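You operate a simulated robot arm through the tools that you are given. There is no shell and no other tool. Be economical: measure what you need, move in short steps, check, and stop when the job is done.

You run a simulated two-armed robot. Do the job below in one go: nothing can be reset, and whatever is moved stays where it is left.

TASK
Stack the yellow case that says "grease" from the middle of the work bench on top of the yellow case that says "chain". Fetch the fuse from the middle of the work bench and stand it on the top of the desk. Put the 17 mm socket from the left end of the work bench on the shelf under the work bench and the 24 mm socket on the right end of the work bench. Put the green can from the left end of the work bench on top of the white lamp. Put the filter box that says "BRN 2193" from the left end of the work bench on the green book and the filter box that says "CL6G-764" on top of the white flat box there. Do these in any order. Set down upright: fuse, green can, filter box.

The check looks at the end state, three seconds after you hand in, the way a careful person would. Anything else that was tipped, shoved, dropped, spilled or broken makes it a failure.

THE ROBOT
Two 7-joint arms with fingered hands on one trunk, on a base that drives. Base frame: it is fixed to the floor where the robot stands at the start and does not move with it; the origin is under the middle of the robot, x ahead of it, y to its left, z up; the surface under the hand at the start is at about z = 860. Readings come in mm, rad, newtons and seconds.
The left shoulder is at the start at [36, 163, 1088], the right one opposite. Places, roughly: filter box [500, 1000, 1000]; flat box [750, 1000, 1000]; fuse [750, 250, 1000]; green book [750, 500, 750]; green can [500, 500, 1000]; right end of the work bench [600, -1300, 900]; shelf under the work bench [700, -300, 200]; socket [500, 500, 1000]; top of the desk [-2100, -3200, 700]; white lamp [500, -750, 1000]; yellow case [750, 0, 1000]. Payload 4 kg a hand.
The tool frame of a hand sits at the grasp point between the pads (the TCP): z along the fingers, y along the line on which they close. The tips reach 36 mm beyond it. Largest opening 124 mm; the body of the gripper starts 42 mm behind the TCP. The gripper is a hand of 4 fingers: y runs from the thumb to the fingers, the wrist lies at [-15, -99, -189] in the tool frame, and closing takes about 1.5 s.
Orientation is that of the tool frame in the base frame, as a unit quaternion [w, x, y, z]. With the fingers straight down and the wrist toward the robot, the tool's x, y and z point along [0, 1, 0], [1, 0, 0] and [0, 0, -1] of the base frame.

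THE INTERFACE
- The arms move only by the tool drive_tool. It takes "left_targets", "right_targets" or both (then of equal length, played together; a hand with none holds still); each is a list of rows, each a list of 2 entries, a list of its own where there are three numbers: the shift along the base's x, y, z in m, then the turn, a rotation vector about the base's x, y, z in rad. In form: [[[dx, dy, dz], [rx, ry, rz]], ...]. A call has 1 to 8 rows; each row shifts and turns the commanded pose from where the row before left it. "left_jaw" and "right_jaw" are, for a hand that has rows, the opening in per cent of the stroke, from 0 (shut) to 100 (fully open), set as the call begins (left out, the last holds). A row lasts 0.2 s, in which the tool goes at most 50 mm and 0.15 rad; a call with a longer step from one row to the next is refused whole, and so is a gripper value outside its range. Where a pose cannot be reached the arm comes as near as it can. A force on the tool above 40 N (or 10 N above the force at the start of the call, whichever is more), or a blocked arm, ends the call early, and 0.2 s more pass. The fingers move at their own pace (about 45 mm/s each) and stop on an object; they squeeze with about 25 N. The grip force told is the motor's: it shows also when the fingers shut on nothing. Time passes only in rows, and 0.2 s behind the last, so rows that do not move let the fingers close. The reply holds the time, the measured pose of the TCP, the force on the tool along the base axes, the opening and the grip force, in the units named above and with some noise, with the torque about the TCP (base axes, N m) and any sound that the robot's microphone picked up.
- Cameras (640 x 400 px; columns grow to the right, rows downward): "scene" is now at [139.5, -7.6, 1331.6]; the picture's right is [-0.08, -1.00, 0.01], its down [-0.42, 0.02, -0.91] and it looks along [0.90, -0.08, -0.42] (base axes); focal length 214 px, centre (320, 200). "left" rides on the left gripper at [-75, -86, -123] in its tool frame; the picture's right is [-0.70, -0.34, 0.63], its down [0.64, -0.68, 0.35] and it looks along [0.32, 0.65, 0.69] (tool axes); focal length 275 px, centre (320, 200). "right" rides on the right gripper at [75, -86, -123] in its tool frame; the picture's right is [-0.70, 0.34, -0.63], its down [-0.64, -0.68, 0.35] and it looks along [-0.32, 0.65, 0.69] (tool axes); focal length 275 px, centre (320, 200). There is no depth. A picture from a camera that has moved, and an enlarged one, comes with that camera's place and axes in the base frame and with its lens.
- capture(camera): a new picture of that camera. The clock stands still meanwhile.
- raise_lower(by): slides the trunk up (or, below 0, down) by that many mm; the arms and the scene camera ride with it, the base frame stays. It gives what a move gives, with no picture.
- steer(legs): drives the robot by 1 to 6 legs, each [ahead, left, turn to the left] in mm, mm and rad, along the robot's own axes; the way and the turn of a leg run together, so that a leg with both is an arc; at most 1500 mm and 3.142 rad a leg. The arms and the cameras ride along, it lands a little off, and it stops where it bumps. It gives what a move gives.
- curl_fingers(index, middle, ring, thumb_bend, thumb_turn, hand): sets how far each is bent, from 0 (flat) to 1 (curled in); at 0.3 the hand is open as for a grip, at 0.7 the pads meet at the TCP. One left out holds its place. A second passes; each finger stops where it meets its share of the squeeze, and holds until it gets a number again. A gripper value or a shape takes the hand back. It gives what a move gives, with no picture; readings hold the bend of each and the force on the fingers (four entries, about 0 where the hand has none), thumb and palm. thumb_turn goes from beside the hand (0) to across from the fingers (1), as for a grip.
- grasp_type(shape, hand): the hand has 4 fingers and takes this shape, open, in about a second: jaw (thumb against the fingers, like two jaws); tri (thumb and two fingers); tip (a fingertip pinch); poke (one finger out to press); point (the index stretched); flat (the hand flat); cup (the hand cupped); fist (a fist). The gripper value then closes the fingers along that shape, each until it touches; the sizes above hold for jaw. It gives what a move gives, with no picture.
- pan_tilt(pan, tilt): turns the head with the scene camera to pan (to the left, within 1.501 rad either way) and tilt (down, from -0.506 to 1.204), counted from straight ahead of the robot. It gives what a move gives.
- inspect(camera, box): a new picture of the part [left, top, right, bottom] of that camera's present view, enlarged. The clock stands still meanwhile.
- sign_off(): hands the job in; it is judged then, once.

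Work in short steps. Places have to be worked out from the pictures, the camera data and where the tool is seen: move nearer, look again, correct. Check each grasp and each placing, and mend what went wrong. You have 207 turns and 210 pictures in all, those below and enlarged ones among them. Open the grippers and draw the arms clear of the work before you hand the job in, unless the task says otherwise; then end with one line.

The tools are called after "Request:" by a JSON object that holds its "api" and its "payload". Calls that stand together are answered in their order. drive_tool: Moves the arms, as the interface text tells. Its arguments: {"type":"object","properties":{"left_targets":{"type":"array"},"left_jaw":{"type":"number"},"right_targets":{"type":"array"},"right_jaw":{"type":"number"}},"required":[]} The other tools are called the same way: raise_lower (by) slides the trunk up or down; grasp_type (shape, hand) gives the hand a shape; curl_fingers (index, middle, ring, thumb_bend, thumb_turn, hand) moves the fingers one by one; steer (legs) drives the base; pan_tilt (pan, tilt) turns the head that bears the scene camera; capture (camera) takes a picture; inspect (camera, box) takes an enlarged picture of a part of a camera's view; sign_off () hands the job in.

At the start:

```text
time_s: 0.0
left_position: [578.8, 605.4, 1143.7]
left_tool_rot: [0.0, 0.707, 0.707, -0.001]
left_ft_force: [0.1, 0.5, -0.3]
left_torque: [0.01, 0.03, 0.0]
left_grip_width: 123.6
left_grasp_force: 0.1
left_shape: jaw
left_bend: [0.3, 0.3, 0.3, 0.3, 0.98]
left_finger forces: [0.0, 0.0, 0.0, 0.0, 0.0, 0.1]
right_position: [623.9, 104.5, 1160.8]
right_tool_rot: [-0.001, 0.707, 0.707, 0.001]
right_ft_force: [-0.4, 0.6, 0.2]
right_torque: [-0.01, 0.0, 0.02]
right_grip_width: 123.5
right_grasp_force: 0.1
right_shape: jaw
right_bend: [0.3, 0.3, 0.3, 0.3, 0.98]
right_finger forces: [0.1, 0.0, 0.0, 0.1, 0.1, 0.0]
trunk travel left (down, up): [-250.0, 228.0]
robot x, y, heading: [0.4, 0.4, -0.001]
head pan, tilt: [-0.08, 0.309]
```

scene: 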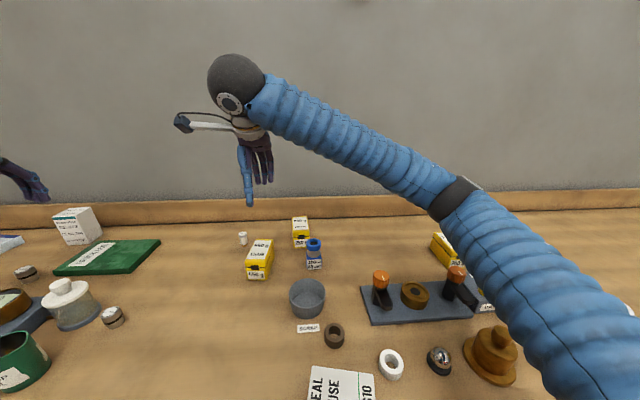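
right: 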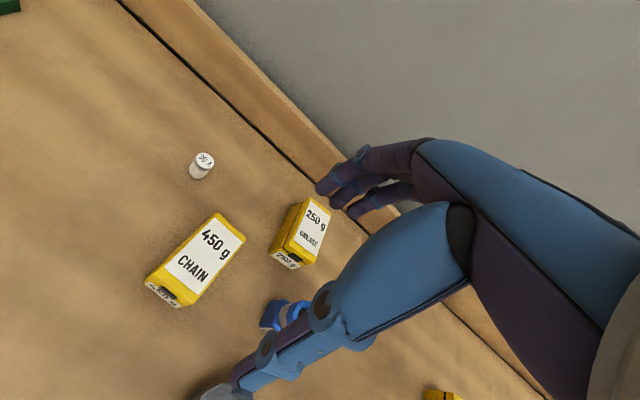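
left: 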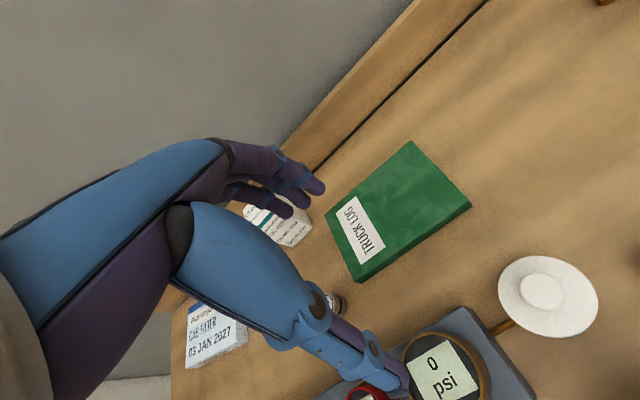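

I'll survey the bench first: look to the left end.

Request:
{"api": "pan_tilt", "payload": {"pan": 0.9, "tilt": 0.6}}

Request:
{"api": "capture", "payload": {"camera": "scene"}}

Request:
{"api": "pan_tilt", "payload": {"pan": -0.9, "tilt": 0.5}}

Request:
{"api": "capture", "payload": {"camera": "scene"}}

```text
time_s: 1.2
left_position: [579.0, 606.9, 1144.4]
left_tool_rot: [0.0, 0.707, 0.707, 0.0]
left_ft_force: [-0.2, -1.0, 0.6]
left_torque: [0.0, 0.01, 0.01]
left_grip_width: 123.7
left_grasp_force: 0.0
left_shape: jaw
left_bend: [0.3, 0.3, 0.3, 0.3, 0.98]
left_finger forces: [0.0, 0.1, 0.0, 0.1, 0.0, 0.0]
right_position: [623.2, 104.6, 1160.0]
right_tool_rot: [0.001, 0.707, 0.707, 0.0]
right_ft_force: [-0.4, 0.3, -0.5]
right_torque: [0.0, 0.0, 0.0]
right_grip_width: 123.6
right_grasp_force: 0.1
right_shape: jaw
right_bend: [0.3, 0.3, 0.3, 0.3, 0.98]
right_finger forces: [0.0, 0.0, 0.0, 0.0, 0.0, 0.1]
trunk travel left (down, up): [-250.0, 228.0]
robot x, y, heading: [2.3, 2.0, -0.004]
head pan, tilt: [0.901, 0.6]
```

```text
206 pictures are left
camera scene: at [98.4, 69.1, 1309.8], right [0.78, -0.62, -0.1], down [-0.45, -0.44, -0.77], along [0.44, 0.65, -0.62], focal length 214 px, centre (320, 200)
```

scene: 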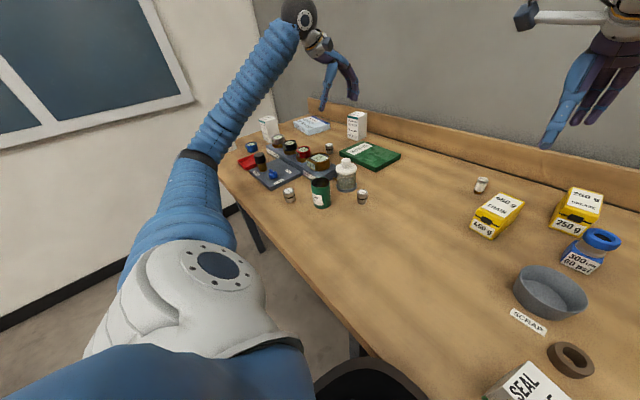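

```text
time_s: 3.0
left_position: [580.5, 607.0, 1143.1]
left_tool_rot: [0.0, 0.706, 0.708, 0.0]
left_ft_force: [-0.2, 0.1, -0.4]
left_torque: [0.02, -0.02, 0.0]
left_grip_width: 123.7
left_grasp_force: 0.1
left_shape: jaw
left_bend: [0.3, 0.3, 0.3, 0.3, 0.98]
left_finger forces: [0.1, 0.0, 0.1, 0.1, 0.0, 0.1]
right_position: [624.1, 104.0, 1159.5]
right_tool_rot: [0.0, 0.707, 0.707, 0.0]
right_ft_force: [-0.7, 0.2, 0.1]
right_torque: [-0.01, 0.0, -0.02]
right_grip_width: 123.6
right_grasp_force: 0.2
right_shape: jaw
right_bend: [0.3, 0.3, 0.3, 0.3, 0.98]
right_finger forces: [0.1, 0.1, 0.0, 0.0, 0.0, 0.0]
trunk travel left (down, up): [-250.0, 228.0]
robot x, y, heading: [-4.4, -2.3, -0.002]
head pan, tilt: [-0.901, 0.499]
```

```text
205 pictures are left
camera scene: at [101.1, -71.4, 1318.7], right [-0.78, -0.62, 0.1], down [-0.41, 0.37, -0.83], along [0.48, -0.69, -0.54], focal length 214 px, centre (320, 200)
```

scene: 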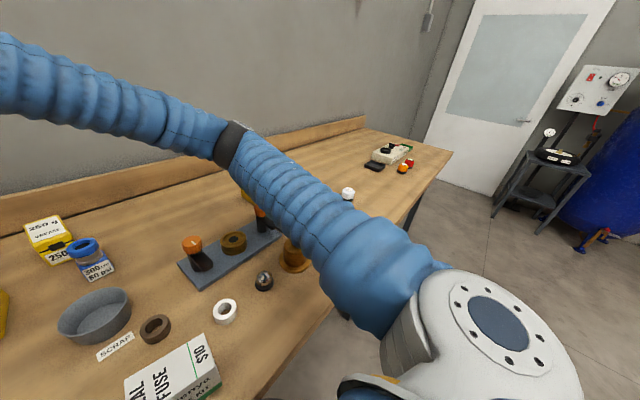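

The fuse is near (798,212), chain near (670,125), grease near (820,13). I strafe left 200 so that the right hand is well-placed for the grease case, then look.

Request:
{"api": "steer", "payload": {"legs": [[0, 200, 0]]}}

Request:
{"api": "pan_tilt", "payload": {"pan": -0.2, "tilt": 0.6}}

Request:
{"api": "capture", "payload": {"camera": "scene"}}

Request:
{"api": "capture", "payload": {"camera": "right"}}

Request:
{"api": "capture", "payload": {"camera": "left"}}

```text
time_s: 4.7
left_position: [575.5, 811.6, 1144.2]
left_tool_rot: [0.001, 0.706, 0.709, 0.0]
left_ft_force: [-0.1, 0.4, -0.6]
left_torque: [-0.04, 0.0, -0.01]
left_grip_width: 123.7
left_grasp_force: 0.1
left_shape: jaw
left_bend: [0.3, 0.3, 0.3, 0.3, 0.98]
left_finger forces: [0.0, 0.0, 0.1, 0.0, 0.1, 0.0]
right_position: [623.5, 310.5, 1159.6]
right_tool_rot: [0.001, 0.705, 0.709, 0.0]
right_ft_force: [-0.1, 0.4, 0.2]
right_torque: [-0.02, 0.01, -0.01]
right_grip_width: 123.5
right_grasp_force: 0.1
right_shape: jaw
right_bend: [0.3, 0.3, 0.3, 0.3, 0.98]
right_finger forces: [0.0, 0.0, 0.0, 0.0, 0.1, 0.0]
trunk travel left (down, up): [-250.0, 228.0]
robot x, y, heading: [-2.2, 200.3, 0.003]
head pan, tilt: [-0.901, 0.499]
```

```text
time_s: 5.7
left_position: [576.0, 810.2, 1144.4]
left_tool_rot: [0.001, 0.705, 0.709, 0.0]
left_ft_force: [0.8, 0.6, 0.5]
left_torque: [0.0, 0.03, 0.0]
left_grip_width: 123.6
left_grasp_force: 0.1
left_shape: jaw
left_bend: [0.3, 0.3, 0.3, 0.3, 0.98]
left_finger forces: [0.0, 0.0, 0.0, 0.1, 0.0, 0.0]
right_position: [620.9, 309.6, 1159.9]
right_tool_rot: [-0.001, 0.705, 0.709, 0.0]
right_ft_force: [0.6, 0.9, 0.1]
right_torque: [0.02, 0.01, 0.01]
right_grip_width: 124.0
right_grasp_force: 0.1
right_shape: jaw
right_bend: [0.3, 0.3, 0.3, 0.3, 0.98]
right_finger forces: [0.1, 0.0, 0.0, 0.0, 0.1, 0.0]
trunk travel left (down, up): [-250.0, 228.0]
robot x, y, heading: [1.7, 203.0, 0.004]
head pan, tilt: [-0.201, 0.6]
```

```text
204 pictures are left
camera scene: at [129.5, 183.6, 1305.9], right [-0.19, -0.98, 0.03], down [-0.65, 0.11, -0.75], along [0.73, -0.16, -0.66], focal length 214 px, centre (320, 200)
```

scene: 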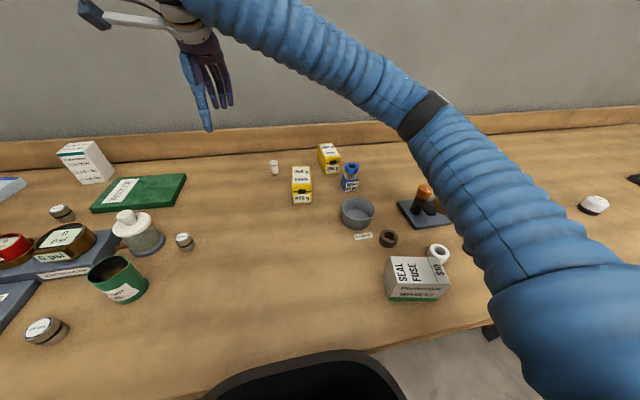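

```text
203 pictures are left
camera right: at [537.2, 384.0, 1283.7], right [0.34, -0.69, 0.63], down [-0.68, -0.65, -0.35], along [0.65, -0.31, -0.69], focal length 275 px, centre (320, 200)
```

right: 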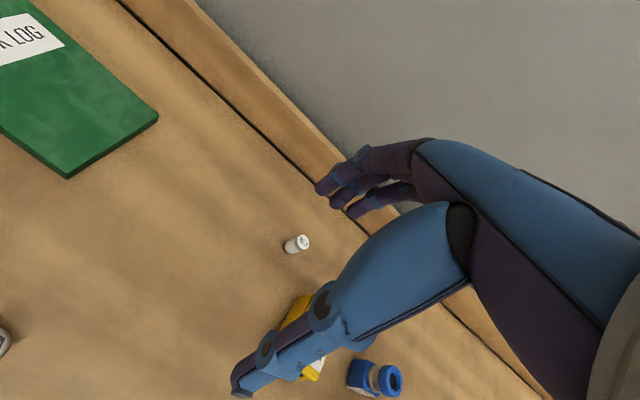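

```text
202 pictures are left
camera left: at [491.4, 733.4, 1266.1], right [-0.33, -0.7, -0.63], down [-0.69, 0.64, -0.35], along [0.65, 0.32, -0.69], focal length 275 px, centre (320, 200)
```

left: 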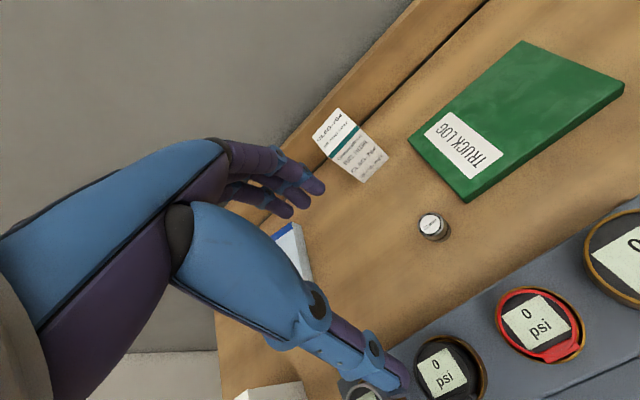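

Zoom on the middle of the bench for accurate corner positions.

Request:
{"api": "inspect", "payload": {"camera": "scene", "box": [250, 130, 410, 230]}}

Request:
{"api": "inspect", "payload": {"camera": "scene", "box": [0, 120, 240, 350]}}

```text
4.00 times, centred on (330, 180) of scene
camera zoom: at [129.5, 183.6, 1305.9], right [-0.19, -0.98, 0.03], down [-0.65, 0.11, -0.75], along [0.73, -0.16, -0.66], focal length 858 px, centre (280, 280)
```

zoom: 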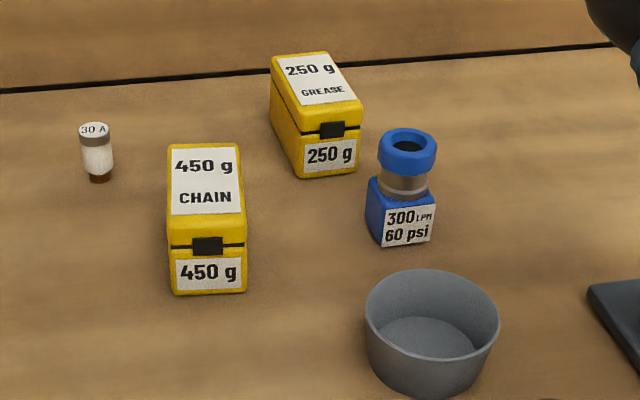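

```text
1.74 times, centred on (120, 235) of scene
camera zoom: at [129.5, 183.6, 1305.9], right [-0.19, -0.98, 0.03], down [-0.65, 0.11, -0.75], along [0.73, -0.16, -0.66], focal length 373 px, centre (668, 139)
```

zoom: 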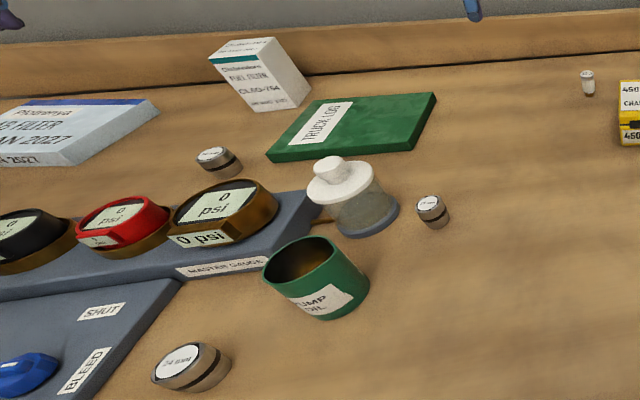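

Grease case appears at about x 757–880, y 4±26, top z≈903. I turn the right hand 90° (closing along base y) while moving over it, staying high.

Request:
{"api": "drive_tool", "payload": {"right_targets": [[[0.018, -0.028, 0], [0, 0, 0.1428]], [[0.018, -0.028, 0], [0, 0, 0.1428]], [[0.018, -0.028, 0], [0, 0, 0.1428]], [[0.018, -0.028, 0], [0, 0, 0.1428]], [[0.018, -0.028, 0], [0, 0, 0.1428]], [[0.018, -0.028, 0], [0, 0, 0.1428]], [[0.018, -0.028, 0], [0, 0, 0.1428]], [[0.018, -0.028, 0], [0, 0, 0.1428]]]}}

Request:
{"api": "drive_tool", "payload": {"right_targets": [[[0.018, -0.028, 0], [0, 0, 0.1428]], [[0.018, -0.028, 0], [0, 0, 0.1428]], [[0.018, -0.026, 0], [0, 0, 0.1428]], [[0, 0, 0], [0, 0, 0]]]}}

Request:
{"api": "capture", "payload": {"camera": "right"}}

Request:
{"api": "capture", "payload": {"camera": "scene"}}

```text
time_s: 7.5
left_position: [577.3, 810.0, 1144.8]
left_tool_rot: [0.0, 0.705, 0.71, -0.001]
left_ft_force: [0.9, -0.2, 0.4]
left_torque: [0.02, 0.0, 0.05]
left_grip_width: 123.8
left_grasp_force: 0.0
left_shape: jaw
left_bend: [0.3, 0.3, 0.3, 0.3, 0.98]
left_finger forces: [0.1, 0.0, 0.0, 0.0, 0.1, 0.1]
right_position: [763.9, 82.3, 1161.1]
right_tool_rot: [-0.001, 0.21, 0.978, 0.0]
right_ft_force: [0.3, 0.5, 0.0]
right_torque: [0.0, 0.03, 0.0]
right_grip_width: 123.5
right_grasp_force: 0.0
right_shape: jaw
right_bend: [0.3, 0.3, 0.3, 0.3, 0.98]
right_finger forces: [0.0, 0.0, 0.1, 0.0, 0.0, 0.0]
trunk travel left (down, up): [-250.0, 228.0]
robot x, y, heading: [-3.0, 201.0, 0.006]
head pan, tilt: [-0.201, 0.6]
```

```text
time_s: 8.5
left_position: [575.8, 810.2, 1144.6]
left_tool_rot: [0.0, 0.705, 0.709, 0.0]
left_ft_force: [-0.3, 0.7, -0.8]
left_torque: [0.0, 0.01, -0.01]
left_grip_width: 123.9
left_grasp_force: 0.1
left_shape: jaw
left_bend: [0.3, 0.3, 0.3, 0.3, 0.98]
left_finger forces: [0.1, 0.0, 0.2, 0.0, 0.1, 0.1]
right_position: [818.6, 0.7, 1161.2]
right_tool_rot: [0.0, -0.003, 1.0, 0.0]
right_ft_force: [0.1, 0.2, -0.3]
right_torque: [0.01, -0.04, 0.04]
right_grip_width: 123.6
right_grasp_force: 0.0
right_shape: jaw
right_bend: [0.3, 0.3, 0.3, 0.3, 0.98]
right_finger forces: [0.0, 0.1, 0.1, 0.0, 0.0, 0.0]
trunk travel left (down, up): [-250.0, 228.0]
robot x, y, heading: [-4.0, 203.5, -0.001]
head pan, tilt: [-0.201, 0.6]
```

```text
199 pictures are left
camera right: at [745.7, -85.4, 1284.8], right [0.69, 0.34, 0.63], down [0.65, -0.68, -0.35], along [0.31, 0.65, -0.69], focal length 275 px, centre (320, 200)
```

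right: 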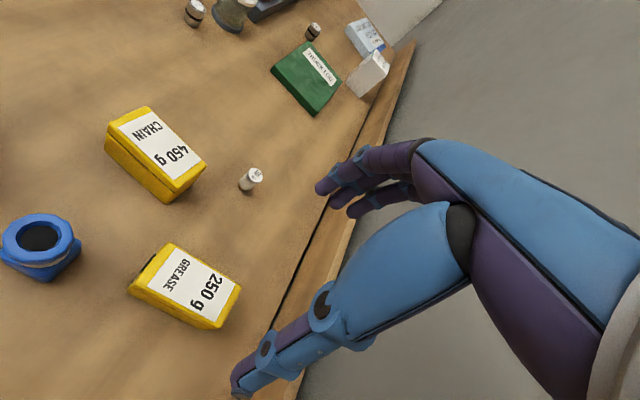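

```text
198 pictures are left
camera scene: at [129.1, 183.9, 1305.9], right [-0.19, -0.98, 0.03], down [-0.65, 0.11, -0.75], along [0.73, -0.16, -0.66], focal length 214 px, centre (320, 200)
```

scene: 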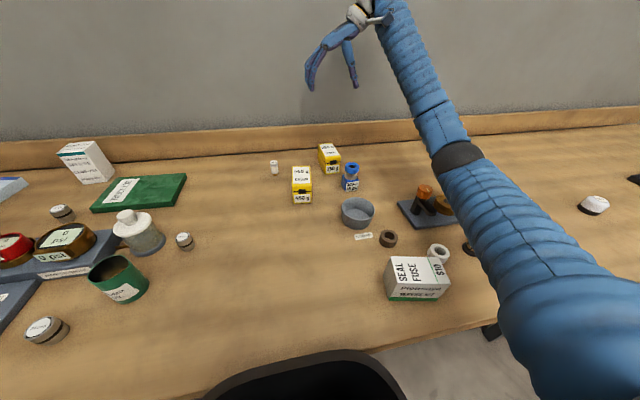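

Re-solving with consistent heights: grease top z≈925, centre (812,8), yaw +0.06; chain top z≈928, centre (669,126), yaw −0.1. Descend to just above and look.

Request:
{"api": "drive_tool", "payload": {"right_targets": [[[-0.004, 0.004, -0.04], [0, 0, 0.03]], [[-0.003, 0.003, -0.04], [0, 0, 0.03]], [[0, 0, -0.04], [0, 0, 0]], [[0, 0, -0.04], [0, 0, 0]], [[0, 0, 0], [0, 0, 0]]]}}

Request:
{"api": "capture", "payload": {"camera": "right"}}

Request:
{"api": "inspect", "payload": {"camera": "scene", "box": [250, 80, 410, 230]}}

```text
time_s: 9.9
left_position: [567.8, 816.2, 1145.1]
left_tool_rot: [0.006, 0.706, 0.708, 0.0]
left_ft_force: [0.8, -0.5, -0.3]
left_torque: [-0.01, -0.01, -0.03]
left_grip_width: 123.9
left_grasp_force: 0.0
left_shape: jaw
left_bend: [0.3, 0.3, 0.3, 0.3, 0.98]
left_finger forces: [0.0, 0.1, 0.0, 0.0, 0.0, 0.1]
right_position: [807.7, 3.2, 1124.5]
right_tool_rot: [0.079, -0.025, 0.997, -0.004]
right_ft_force: [0.0, 0.4, 0.0]
right_torque: [0.01, 0.03, 0.02]
right_grip_width: 124.2
right_grasp_force: 0.2
right_shape: jaw
right_bend: [0.3, 0.3, 0.3, 0.3, 0.98]
right_finger forces: [0.0, 0.1, 0.1, 0.1, 0.0, 0.0]
trunk travel left (down, up): [-250.0, 228.0]
robot x, y, heading: [2.3, 200.3, 0.002]
head pan, tilt: [-0.201, 0.6]
stopped in row 5 (right hand): the arm was blocked; the commanded pose is now the measured one
```

```text
197 pictures are left
camera right: at [719.6, -84.4, 1235.2], right [0.57, 0.37, 0.73], down [0.72, -0.65, -0.23], along [0.39, 0.66, -0.64], focal length 275 px, centre (320, 200)
```

right: 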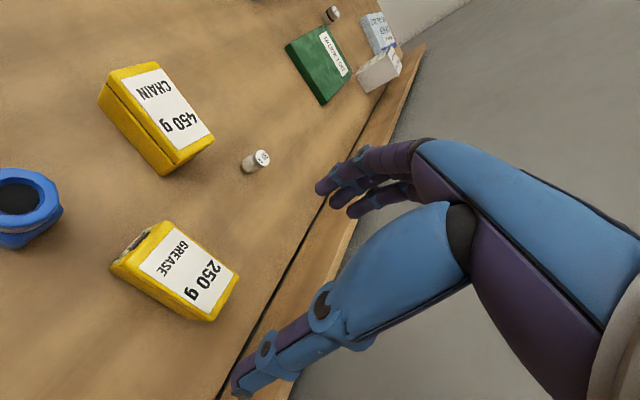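

```text
2.67 times, centred on (330, 155) of scene
camera zoom: at [118.7, 191.5, 1307.6], right [-0.19, -0.98, 0.03], down [-0.65, 0.1, -0.76], along [0.74, -0.17, -0.65], focal length 572 px, centre (293, 320)
```

zoom: 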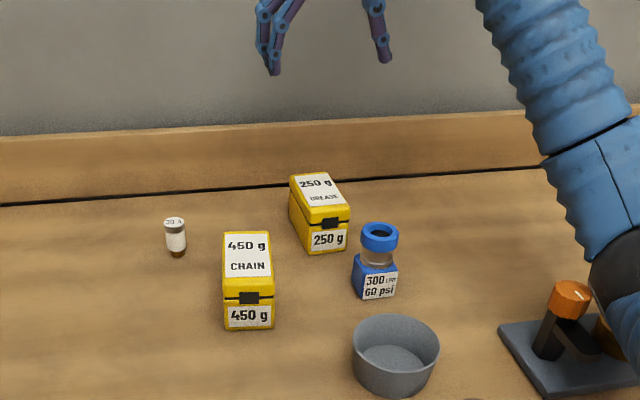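

The arm was blocked away from the hand (and the base got nudged). I look at where the arm touches.

Request:
{"api": "pan_tilt", "payload": {"pan": -0.7, "tilt": 0.7}}

Request:
{"api": "capture", "payload": {"camera": "scene"}}

```text
time_s: 10.8
left_position: [566.9, 813.6, 1148.1]
left_tool_rot: [0.005, 0.705, 0.709, 0.002]
left_ft_force: [-0.2, -0.6, -0.1]
left_torque: [0.01, -0.01, 0.04]
left_grip_width: 124.0
left_grasp_force: 0.0
left_shape: jaw
left_bend: [0.3, 0.3, 0.3, 0.3, 0.98]
left_finger forces: [0.0, 0.0, 0.1, 0.1, 0.0, 0.0]
right_position: [806.4, 3.5, 1123.6]
right_tool_rot: [0.079, -0.026, 0.997, -0.006]
right_ft_force: [0.1, 0.2, -1.0]
right_torque: [0.01, 0.02, 0.0]
right_grip_width: 123.7
right_grasp_force: 0.0
right_shape: jaw
right_bend: [0.3, 0.3, 0.3, 0.3, 0.98]
right_finger forces: [0.0, 0.1, 0.0, 0.0, 0.0, 0.1]
trunk travel left (down, up): [-250.0, 228.0]
robot x, y, heading: [0.7, 201.0, -0.0]
head pan, tilt: [-0.7, 0.7]
```

```text
195 pictures are left
camera scene: at [95.2, 152.0, 1302.5], right [-0.64, -0.77, 0.08], down [-0.58, 0.41, -0.71], along [0.51, -0.49, -0.7], focal length 214 px, centre (320, 200)
```

scene: 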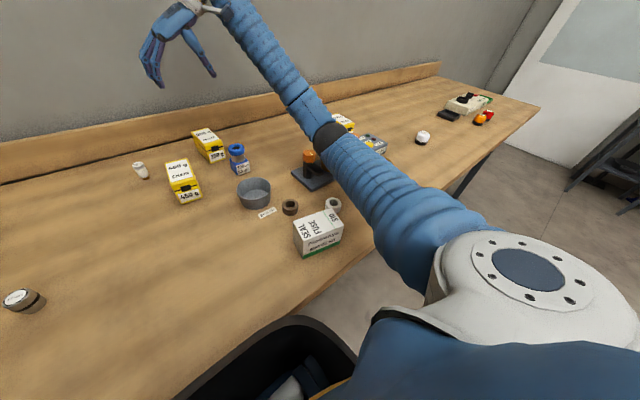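

Elbow seems to have reached the orange lever stand. I raise the trunk to lift the whole arm away, then inspect the lever.

Request:
{"api": "raise_lower", "payload": {"by": 200}}

Request:
{"api": "capture", "payload": {"camera": "scene"}}

Request:
{"api": "inspect", "payload": {"camera": "scene", "box": [220, 90, 480, 260]}}

```text
time_s: 13.0
left_position: [577.1, 809.7, 1343.9]
left_tool_rot: [-0.001, 0.705, 0.709, -0.001]
left_ft_force: [0.2, 0.4, 0.1]
left_torque: [0.01, 0.02, 0.0]
left_grip_width: 123.6
left_grasp_force: 0.0
left_shape: jaw
left_bend: [0.3, 0.3, 0.3, 0.3, 0.98]
left_finger forces: [0.0, 0.1, 0.1, 0.1, 0.0, 0.0]
right_position: [819.3, 1.2, 1298.2]
right_tool_rot: [0.064, -0.028, 0.998, -0.002]
right_ft_force: [-0.4, -0.4, -0.6]
right_torque: [-0.02, -0.01, -0.03]
right_grip_width: 123.6
right_grasp_force: 0.1
right_shape: jaw
right_bend: [0.3, 0.3, 0.3, 0.3, 0.98]
right_finger forces: [0.0, 0.0, 0.2, 0.0, 0.0, 0.0]
trunk travel left (down, up): [-450.0, 28.0]
robot x, y, heading: [2.8, 201.7, 0.006]
head pan, tilt: [-0.7, 0.7]
```

```text
194 pictures are left
camera scene: at [56.5, 145.8, 1514.2], right [-0.64, -0.77, 0.0], down [-0.5, 0.41, -0.76], along [0.59, -0.49, -0.65], focal length 214 px, centre (320, 200)
```

scene: 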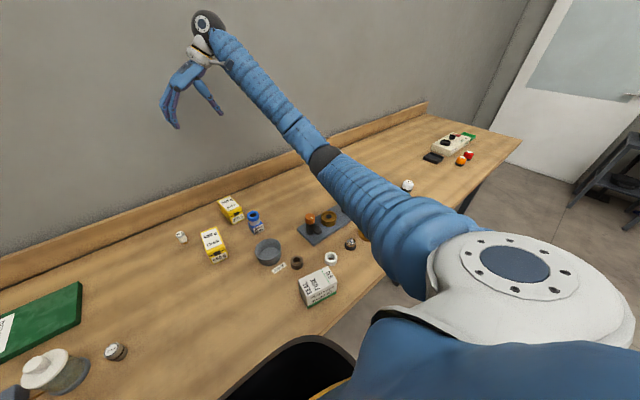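

```text
2.35 times, centred on (350, 175) of scene
camera zoom: at [56.5, 145.8, 1514.2], right [-0.64, -0.77, 0.0], down [-0.5, 0.41, -0.76], along [0.59, -0.49, -0.65], focal length 505 px, centre (249, 259)
```

zoom: 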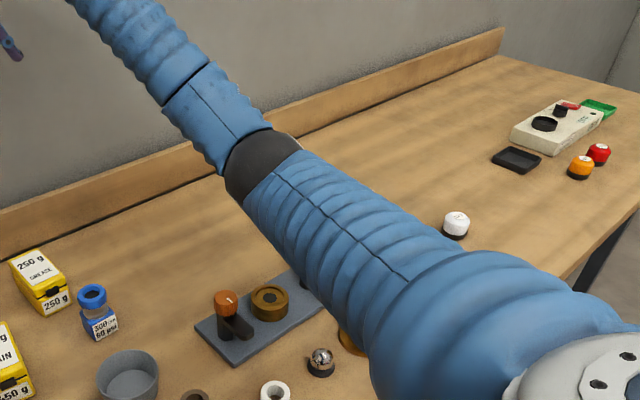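

Lever stand's visible part looks undisturbed; I'll check the rest later. With the shoulder now 200 mm higher, I straighten the tool and descend in part.

Request:
{"api": "drive_tool", "payload": {"right_targets": [[[-0.007, 0.007, 0], [0, 0.128, 0]], [[0, 0, -0.04], [0, 0, 0]], [[0, 0, -0.04], [0, 0, 0]], [[0, 0, -0.04], [0, 0, 0]], [[0, 0, -0.04], [0, 0, 0]], [[0, 0, -0.04], [0, 0, 0]], [[0, 0, 0], [0, 0, 0]]]}}

Request:
{"api": "capture", "payload": {"camera": "right"}}

Request:
{"api": "capture", "payload": {"camera": "scene"}}

```text
time_s: 14.6
left_position: [576.5, 808.9, 1344.1]
left_tool_rot: [-0.001, 0.705, 0.709, 0.0]
left_ft_force: [-0.8, -0.1, 0.2]
left_torque: [-0.01, -0.01, 0.02]
left_grip_width: 123.6
left_grasp_force: 0.1
left_shape: jaw
left_bend: [0.3, 0.3, 0.3, 0.3, 0.98]
left_finger forces: [0.1, 0.0, 0.0, 0.1, 0.1, 0.0]
right_position: [812.3, 7.1, 1099.3]
right_tool_rot: [0.002, -0.027, 1.0, -0.001]
right_ft_force: [0.3, 0.0, 0.3]
right_torque: [-0.01, -0.05, -0.04]
right_grip_width: 123.9
right_grasp_force: 0.0
right_shape: jaw
right_bend: [0.3, 0.3, 0.3, 0.3, 0.98]
right_finger forces: [0.1, 0.0, 0.0, 0.0, 0.0, 0.1]
trunk travel left (down, up): [-450.0, 28.0]
robot x, y, heading: [-2.0, 202.5, 0.001]
head pan, tilt: [-0.7, 0.7]
```

```text
192 pictures are left
camera right: at [743.4, -82.4, 1221.7], right [0.68, 0.37, 0.63], down [0.68, -0.65, -0.35], along [0.28, 0.67, -0.69], focal length 275 px, centre (320, 200)
```

right: 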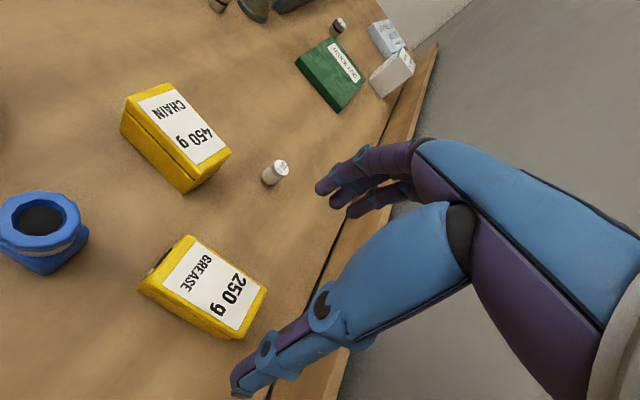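

```text
191 pictures are left
camera scene: at [56.0, 145.6, 1514.2], right [-0.64, -0.77, 0.0], down [-0.5, 0.41, -0.76], along [0.59, -0.49, -0.65], focal length 214 px, centre (320, 200)
```

scene: 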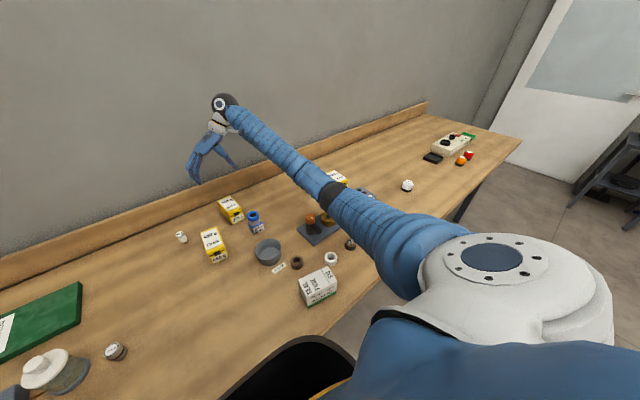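

The elbow hangs down near the lever stand, so the right arm is wrong for this. I withdraw it upward and back; then use the left arm from farther right, whose elbow would be above empty bench.

Request:
{"api": "drive_tool", "payload": {"right_targets": [[[0, 0, 0.045], [0, 0, 0]], [[0, 0, 0.045], [0, 0, 0]], [[0, 0, 0.045], [0, 0, 0]], [[0, 0, 0.045], [0, 0, 0]], [[-0.03, 0, 0.02], [0, 0, -0.14]], [[-0.04, 0, 0], [0, 0, -0.14]], [[-0.04, 0, 0], [0, 0, -0.14]], [[-0.04, 0, 0], [0, 0, -0.14]]]}}

Request:
{"api": "drive_tool", "payload": {"right_targets": [[[-0.03, 0, 0.02], [0, 0, -0.14]], [[-0.03, 0, 0.02], [0, 0, -0.14]], [[-0.03, 0, 0.02], [0, 0, -0.14]], [[-0.03, 0, 0.02], [0, 0, -0.14]], [[-0.03, -0.02, 0], [0, 0, -0.14]], [[0, -0.04, 0], [0, 0, -0.14]], [[0, -0.04, 0], [0, 0, -0.14]]]}}

Request:
{"api": "capture", "payload": {"camera": "scene"}}

Request:
{"api": "capture", "payload": {"camera": "right"}}

```text
time_s: 16.4
left_position: [576.2, 809.7, 1345.0]
left_tool_rot: [0.0, 0.706, 0.709, 0.0]
left_ft_force: [-0.7, -0.2, -0.9]
left_torque: [-0.02, 0.01, -0.03]
left_grip_width: 123.4
left_grasp_force: 0.1
left_shape: jaw
left_bend: [0.3, 0.3, 0.3, 0.3, 0.98]
left_finger forces: [0.0, 0.0, 0.1, 0.1, 0.0, 0.1]
right_position: [661.5, 10.1, 1297.9]
right_tool_rot: [0.001, 0.251, 0.968, 0.0]
right_ft_force: [-0.5, 0.5, -0.4]
right_torque: [-0.02, -0.02, 0.01]
right_grip_width: 123.9
right_grasp_force: 0.1
right_shape: jaw
right_bend: [0.3, 0.3, 0.3, 0.3, 0.98]
right_finger forces: [0.0, 0.1, 0.1, 0.1, 0.0, 0.0]
trunk travel left (down, up): [-450.0, 28.0]
robot x, y, heading: [-0.9, 201.6, 0.008]
head pan, tilt: [-0.7, 0.7]
```

```text
time_s: 18.0
left_position: [576.0, 809.8, 1345.5]
left_tool_rot: [0.0, 0.705, 0.709, 0.0]
left_ft_force: [-0.5, 0.8, 0.2]
left_torque: [0.0, 0.01, 0.0]
left_grip_width: 123.7
left_grasp_force: 0.0
left_shape: jaw
left_bend: [0.3, 0.3, 0.3, 0.3, 0.98]
left_finger forces: [0.0, 0.0, 0.1, 0.1, 0.0, 0.0]
right_position: [508.9, -92.0, 1378.0]
right_tool_rot: [0.001, 0.677, 0.736, 0.001]
right_ft_force: [-0.2, -0.4, 0.7]
right_torque: [0.0, 0.0, -0.03]
right_grip_width: 123.8
right_grasp_force: 0.1
right_shape: jaw
right_bend: [0.3, 0.3, 0.3, 0.3, 0.98]
right_finger forces: [0.0, 0.0, 0.1, 0.0, 0.0, 0.0]
trunk travel left (down, up): [-450.0, 28.0]
robot x, y, heading: [3.9, 200.6, 0.005]
head pan, tilt: [-0.7, 0.7]
```

```text
190 pictures are left
camera scene: at [55.0, 144.6, 1514.2], right [-0.64, -0.77, 0.0], down [-0.5, 0.41, -0.76], along [0.59, -0.49, -0.65], focal length 214 px, centre (320, 200)
```

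scene: 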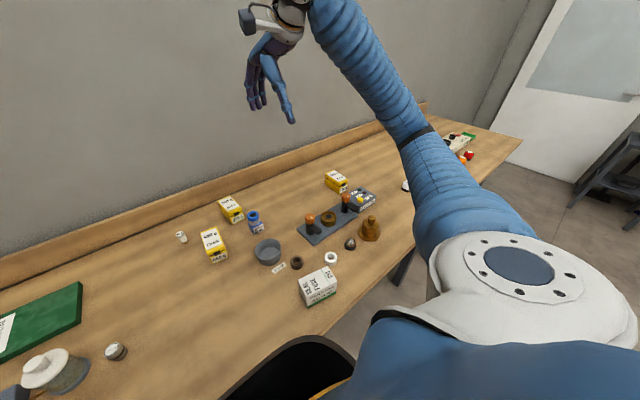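

```text
189 pictures are left
camera right: at [418.8, -23.6, 1500.2], right [0.39, -0.67, 0.63], down [-0.62, -0.7, -0.35], along [0.67, -0.26, -0.69], focal length 275 px, centre (320, 200)
```

right: 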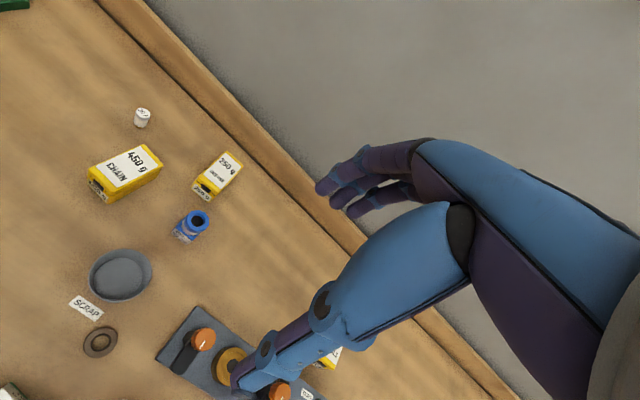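

Check the lever stand in detail against the first picture.

Request:
{"api": "inspect", "payload": {"camera": "scene", "box": [280, 160, 400, 260]}}

```text
4.00 times, centred on (340, 210) of scene
camera zoom: at [55.0, 144.6, 1514.2], right [-0.64, -0.77, 0.0], down [-0.5, 0.41, -0.76], along [0.59, -0.49, -0.65], focal length 858 px, centre (240, 160)
```

zoom: 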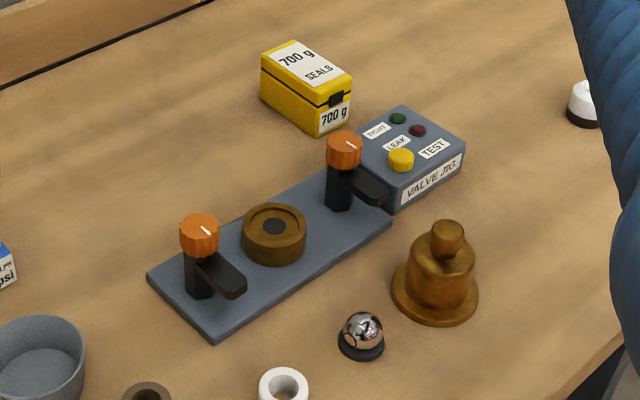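

Stand intact. Now strafe right to y≈−190 for the left hand to take the grease case.

Request:
{"api": "steer", "payload": {"legs": [[0, -390, 0]]}}

Request:
{"api": "drive_tool", "payload": {"left_targets": [[[0.021, -0.037, 0], [0, 0, -0.1428]], [[0.021, -0.037, 0], [0, 0, -0.1428]], [[0.021, -0.037, 0], [0, 0, -0.1428]], [[0.021, -0.037, 0], [0, 0, -0.1428]], [[0.021, -0.037, 0], [0, 0, -0.1428]], [[0.021, -0.037, 0], [0, 0, -0.1428]], [[0.021, -0.037, 0], [0, 0, -0.1428]], [[0.021, -0.037, 0], [0, 0, -0.1428]]]}}

Request:
{"api": "drive_tool", "payload": {"left_targets": [[[0.021, -0.037, -0.01], [0, 0, -0.1428]], [[0.021, -0.037, -0.01], [0, 0, -0.1428]], [[0.021, -0.037, -0.01], [0, 0, -0.1428]], [[0, 0, -0.03], [0, 0, 0.07]], [[0, 0, -0.04], [0, 0, 0]], [[0, 0, -0.04], [0, 0, 0]], [[0, 0, 0], [0, 0, 0]]]}}

Request:
{"api": "pan_tilt", "payload": {"pan": 0.4, "tilt": 0.7}}

Request:
{"api": "capture", "payload": {"camera": "left"}}

Request:
{"api": "capture", "payload": {"camera": "scene"}}

```text
time_s: 20.5
left_position: [577.8, 421.6, 1343.4]
left_tool_rot: [0.001, 0.703, 0.711, 0.0]
left_ft_force: [-0.3, -0.5, -0.4]
left_torque: [-0.01, -0.01, 0.01]
left_grip_width: 123.9
left_grasp_force: 0.0
left_shape: jaw
left_bend: [0.3, 0.3, 0.3, 0.3, 0.98]
left_finger forces: [0.0, 0.0, 0.1, 0.1, 0.1, 0.0]
right_position: [515.2, -478.0, 1376.9]
right_tool_rot: [0.0, 0.675, 0.738, 0.0]
right_ft_force: [-0.8, 0.5, -0.1]
right_torque: [0.02, 0.01, 0.0]
right_grip_width: 123.8
right_grasp_force: 0.0
right_shape: jaw
right_bend: [0.3, 0.3, 0.3, 0.3, 0.98]
right_finger forces: [0.1, 0.0, 0.1, 0.0, 0.1, 0.0]
trunk travel left (down, up): [-450.0, 28.0]
robot x, y, heading: [2.7, -192.6, 0.009]
head pan, tilt: [-0.7, 0.7]
```

```text
time_s: 22.3
left_position: [746.0, 128.2, 1347.0]
left_tool_rot: [-0.002, 0.976, 0.217, 0.0]
left_ft_force: [-0.2, 0.2, -0.8]
left_torque: [0.0, 0.01, -0.01]
left_grip_width: 123.7
left_grasp_force: 0.1
left_shape: jaw
left_bend: [0.3, 0.3, 0.3, 0.3, 0.98]
left_finger forces: [0.0, 0.0, 0.0, 0.0, 0.0, 0.0]
right_position: [518.1, -480.4, 1375.9]
right_tool_rot: [0.0, 0.675, 0.738, -0.001]
right_ft_force: [0.2, 0.7, 0.4]
right_torque: [0.04, -0.01, 0.02]
right_grip_width: 124.0
right_grasp_force: 0.0
right_shape: jaw
right_bend: [0.3, 0.3, 0.3, 0.3, 0.98]
right_finger forces: [0.0, 0.1, 0.0, 0.0, 0.0, 0.0]
trunk travel left (down, up): [-450.0, 28.0]
robot x, y, heading: [3.9, -190.1, 0.007]
head pan, tilt: [-0.7, 0.7]
```

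```text
time_s: 23.9
left_position: [810.2, 18.5, 1204.4]
left_tool_rot: [0.0, 0.999, 0.04, 0.0]
left_ft_force: [-0.3, -0.7, 0.1]
left_torque: [0.02, -0.01, 0.02]
left_grip_width: 123.8
left_grasp_force: 0.0
left_shape: jaw
left_bend: [0.3, 0.3, 0.3, 0.3, 0.98]
left_finger forces: [0.0, 0.0, 0.1, 0.1, 0.0, 0.1]
right_position: [514.3, -478.3, 1376.0]
right_tool_rot: [0.0, 0.674, 0.739, 0.0]
right_ft_force: [-1.2, 0.3, -0.4]
right_torque: [0.0, 0.01, -0.04]
right_grip_width: 123.8
right_grasp_force: 0.0
right_shape: jaw
right_bend: [0.3, 0.3, 0.3, 0.3, 0.98]
right_finger forces: [0.0, 0.0, 0.0, 0.1, 0.0, 0.1]
trunk travel left (down, up): [-450.0, 28.0]
robot x, y, heading: [4.9, -192.7, 0.008]
head pan, tilt: [-0.7, 0.7]
```

```text
time_s: 25.2
left_position: [810.1, 17.5, 1203.2]
left_tool_rot: [0.001, 0.999, 0.04, 0.0]
left_ft_force: [-0.3, 0.6, 0.5]
left_torque: [-0.03, -0.03, -0.05]
left_grip_width: 123.7
left_grasp_force: 0.0
left_shape: jaw
left_bend: [0.3, 0.3, 0.3, 0.3, 0.98]
left_finger forces: [0.0, 0.1, 0.1, 0.1, 0.0, 0.0]
right_position: [515.4, -479.5, 1375.9]
right_tool_rot: [0.0, 0.675, 0.738, -0.001]
right_ft_force: [-0.3, 0.0, 0.3]
right_torque: [-0.01, 0.01, 0.01]
right_grip_width: 123.7
right_grasp_force: 0.1
right_shape: jaw
right_bend: [0.3, 0.3, 0.3, 0.3, 0.98]
right_finger forces: [0.1, 0.1, 0.0, 0.0, 0.1, 0.0]
trunk travel left (down, up): [-450.0, 28.0]
robot x, y, heading: [4.8, -191.6, 0.006]
head pan, tilt: [0.4, 0.7]
```

```text
187 pictures are left
camera left: at [728.0, 95.6, 1326.0], right [-0.72, 0.28, -0.63], down [0.59, 0.73, -0.35], along [0.37, -0.62, -0.69], focal length 275 px, centre (320, 200)
```

left: 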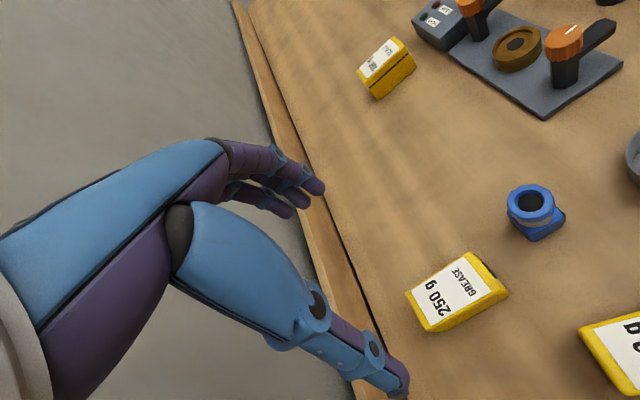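

```text
186 pictures are left
camera scene: at [71.9, -156.7, 1514.1], right [0.4, -0.92, 0.0], down [-0.59, -0.26, -0.76], along [0.7, 0.3, -0.65], focal length 214 px, centre (320, 200)
```

scene: 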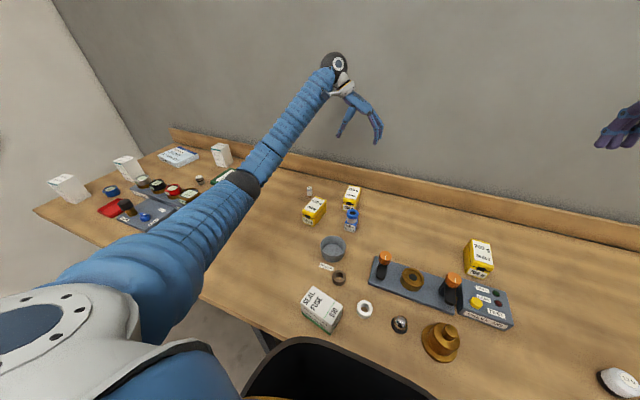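

Left hand is above the grease case (centre ≈(809,8)). Descend to z≈1000 and check for blocking.

Request:
{"api": "drive_tool", "payload": {"left_targets": [[[-0.001, -0.01, -0.03], [0, 0, -0.03]], [[0, 0, -0.043], [0, 0, 0]], [[0, 0, -0.043], [0, 0, 0]], [[0, 0, -0.043], [0, 0, 0]], [[0, 0, -0.043], [0, 0, 0]], [[0, 0, 0], [0, 0, 0]]]}}

Request:
{"api": "capture", "payload": {"camera": "left"}}

Request:
{"api": "capture", "payload": {"camera": "scene"}}

```text
time_s: 26.6
left_position: [808.8, 8.5, 1002.2]
left_tool_rot: [0.0, 1.0, 0.025, 0.0]
left_ft_force: [0.3, -0.1, 0.8]
left_torque: [-0.03, -0.04, -0.04]
left_grip_width: 123.5
left_grasp_force: 0.0
left_shape: jaw
left_bend: [0.3, 0.3, 0.3, 0.3, 0.98]
left_finger forces: [0.1, 0.0, 0.1, 0.0, 0.0, 0.0]
right_position: [514.5, -478.7, 1376.1]
right_tool_rot: [-0.001, 0.675, 0.738, 0.0]
right_ft_force: [-0.2, -0.1, -0.2]
right_torque: [-0.01, -0.02, 0.03]
right_grip_width: 124.0
right_grasp_force: 0.1
right_shape: jaw
right_bend: [0.3, 0.3, 0.3, 0.3, 0.98]
right_finger forces: [0.0, 0.0, 0.0, 0.0, 0.0, 0.0]
trunk travel left (down, up): [-450.0, 28.0]
robot x, y, heading: [3.6, -191.1, 0.008]
head pan, tilt: [0.4, 0.7]
```

```text
185 pictures are left
camera left: at [729.9, 88.7, 1123.7], right [-0.71, 0.3, -0.63], down [0.61, 0.71, -0.35], along [0.35, -0.63, -0.69], focal length 275 px, centre (320, 200)
```

left: 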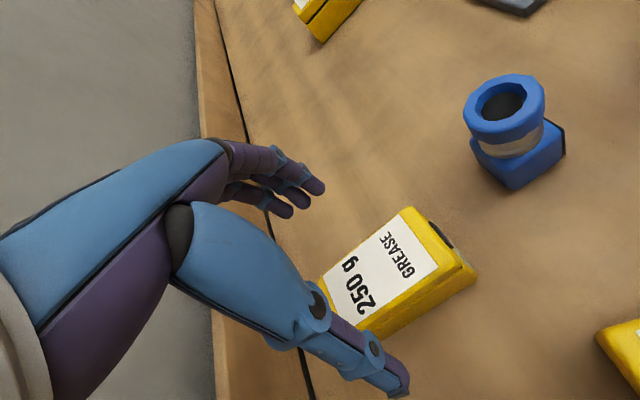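

```text
184 pictures are left
camera scene: at [71.5, -157.1, 1514.2], right [0.4, -0.92, 0.0], down [-0.59, -0.26, -0.76], along [0.7, 0.3, -0.65], focal length 214 px, centre (320, 200)
```

scene: 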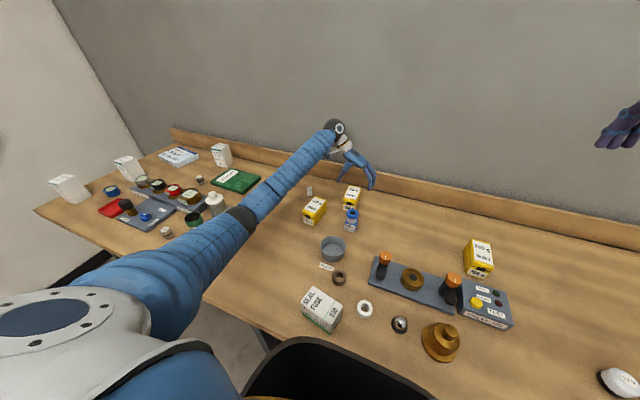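

Alignment is good. Descend to TCP z≈908 around the case, then close.

Request:
{"api": "drive_tool", "payload": {"left_targets": [[[0, 0, -0.035], [0, 0, 0]], [[0, 0, -0.03], [0, 0, 0]], [[0, 0, -0.028], [0, 0, 0]], [[0, 0, 0], [0, 0, 0]]]}}

Request:
{"api": "capture", "payload": {"camera": "left"}}

```text
time_s: 27.6
left_position: [806.7, 5.8, 909.9]
left_tool_rot: [-0.001, 1.0, 0.025, 0.0]
left_ft_force: [-0.5, 0.2, -0.2]
left_torque: [0.0, -0.01, 0.02]
left_grip_width: 123.8
left_grasp_force: 0.0
left_shape: jaw
left_bend: [0.3, 0.3, 0.3, 0.3, 0.98]
left_finger forces: [0.1, 0.0, 0.0, 0.1, 0.1, 0.0]
right_position: [515.3, -479.4, 1377.1]
right_tool_rot: [0.0, 0.674, 0.739, 0.0]
right_ft_force: [0.0, 0.1, 0.4]
right_torque: [0.01, -0.02, 0.0]
right_grip_width: 123.7
right_grasp_force: 0.1
right_shape: jaw
right_bend: [0.3, 0.3, 0.3, 0.3, 0.98]
right_finger forces: [0.1, 0.0, 0.0, 0.0, 0.0, 0.0]
trunk travel left (down, up): [-450.0, 28.0]
robot x, y, heading: [2.5, -188.2, 0.016]
head pan, tilt: [0.4, 0.7]
```

```text
183 pictures are left
camera left: at [728.1, 85.2, 1032.2], right [-0.71, 0.3, -0.63], down [0.61, 0.71, -0.35], along [0.35, -0.63, -0.69], focal length 275 px, centre (320, 200)
```

left: 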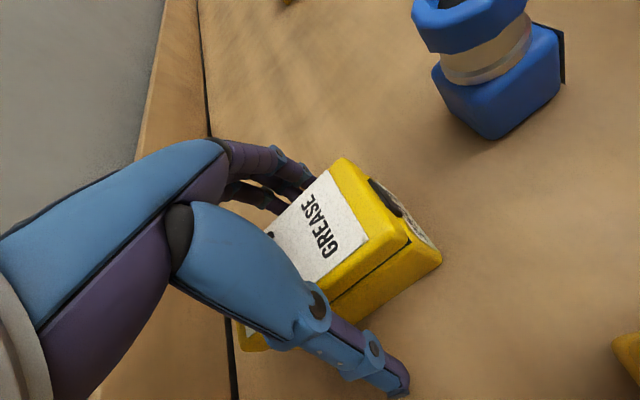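

Case lies between thumb and fingers. Close and lift.

Request:
{"api": "drive_tool", "payload": {"left_targets": [[[0, 0, 0], [0, 0, 0]], [[0, 0, 0], [0, 0, 0]], [[0, 0, 0], [0, 0, 0]], [[0, 0, 0], [0, 0, 0]], [[0, 0, 0], [0, 0, 0]], [[0, 0, 0], [0, 0, 0]], [[0, 0, 0], [0, 0, 0]], [[0, 0, 0], [0, 0, 0]]], "left_jaw": 0}}

Request:
{"api": "drive_tool", "payload": {"left_targets": [[[0, 0, 0.02], [0, 0, 0]], [[0, 0, 0.04], [0, 0, 0]], [[0, 0, 0.04], [0, 0, 0]], [[0, 0, 0.03], [0, 0, 0]], [[0, 0, 0], [0, 0, 0]]]}}

Request:
{"api": "capture", "payload": {"camera": "left"}}

Request:
{"api": "inspect", "payload": {"camera": "scene", "box": [270, 100, 430, 260]}}

```text
time_s: 29.4
left_position: [807.2, 5.3, 910.7]
left_tool_rot: [0.0, 1.0, 0.025, 0.0]
left_ft_force: [1.3, 0.2, 9.1]
left_torque: [-0.4, -0.01, -0.1]
left_grip_width: 77.9
left_grasp_force: 24.9
left_shape: jaw
left_bend: [0.4, 0.44, 0.43, 0.5, 0.99]
left_finger forces: [13.5, 7.3, 3.7, 0.0, 25.7, 0.0]
right_position: [514.4, -479.1, 1376.9]
right_tool_rot: [0.0, 0.674, 0.739, 0.0]
right_ft_force: [-0.4, -0.1, 0.6]
right_torque: [0.03, 0.02, 0.02]
right_grip_width: 123.6
right_grasp_force: 0.1
right_shape: jaw
right_bend: [0.3, 0.3, 0.3, 0.3, 0.98]
right_finger forces: [0.0, 0.1, 0.1, 0.1, 0.1, 0.1]
trunk travel left (down, up): [-450.0, 28.0]
robot x, y, heading: [5.7, -191.7, 0.009]
head pan, tilt: [0.4, 0.7]
```

```text
time_s: 30.6
left_position: [805.7, 3.7, 1040.0]
left_tool_rot: [0.0, 1.0, 0.025, -0.001]
left_ft_force: [-0.5, -0.2, -3.2]
left_torque: [0.01, 0.01, 0.02]
left_grip_width: 77.5
left_grasp_force: 24.7
left_shape: jaw
left_bend: [0.4, 0.45, 0.43, 0.5, 0.99]
left_finger forces: [13.0, 6.6, 3.4, 0.0, 22.6, 0.1]
right_position: [514.4, -478.4, 1377.2]
right_tool_rot: [0.0, 0.674, 0.738, -0.001]
right_ft_force: [-0.6, 0.1, 0.8]
right_torque: [-0.02, -0.03, 0.0]
right_grip_width: 123.8
right_grasp_force: 0.0
right_shape: jaw
right_bend: [0.3, 0.3, 0.3, 0.3, 0.98]
right_finger forces: [0.0, 0.1, 0.1, 0.2, 0.0, 0.0]
trunk travel left (down, up): [-450.0, 28.0]
robot x, y, heading: [3.8, -187.7, 0.005]
head pan, tilt: [0.4, 0.7]
```

```text
182 pictures are left
camera left: at [726.9, 83.8, 1162.5], right [-0.71, 0.3, -0.63], down [0.61, 0.71, -0.35], along [0.35, -0.63, -0.69], focal length 275 px, centre (320, 200)
```

left: 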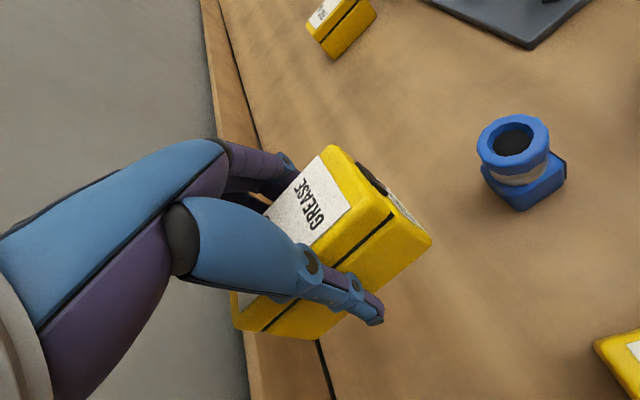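

```text
2.50 times, centred on (350, 180) of scene
camera zoom: at [72.3, -156.4, 1514.0], right [0.4, -0.92, 0.0], down [-0.59, -0.26, -0.76], along [0.7, 0.3, -0.65], focal length 536 px, centre (245, 250)
```

zoom: 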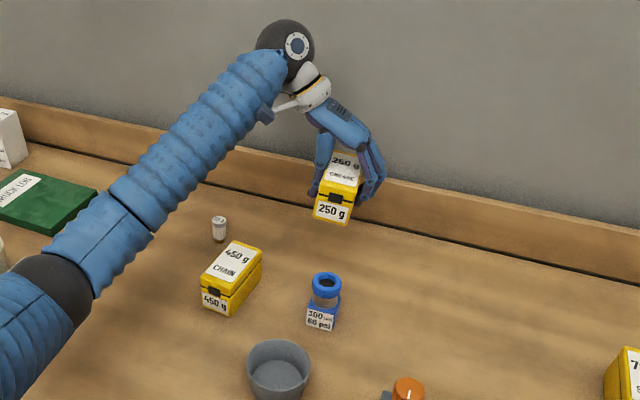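

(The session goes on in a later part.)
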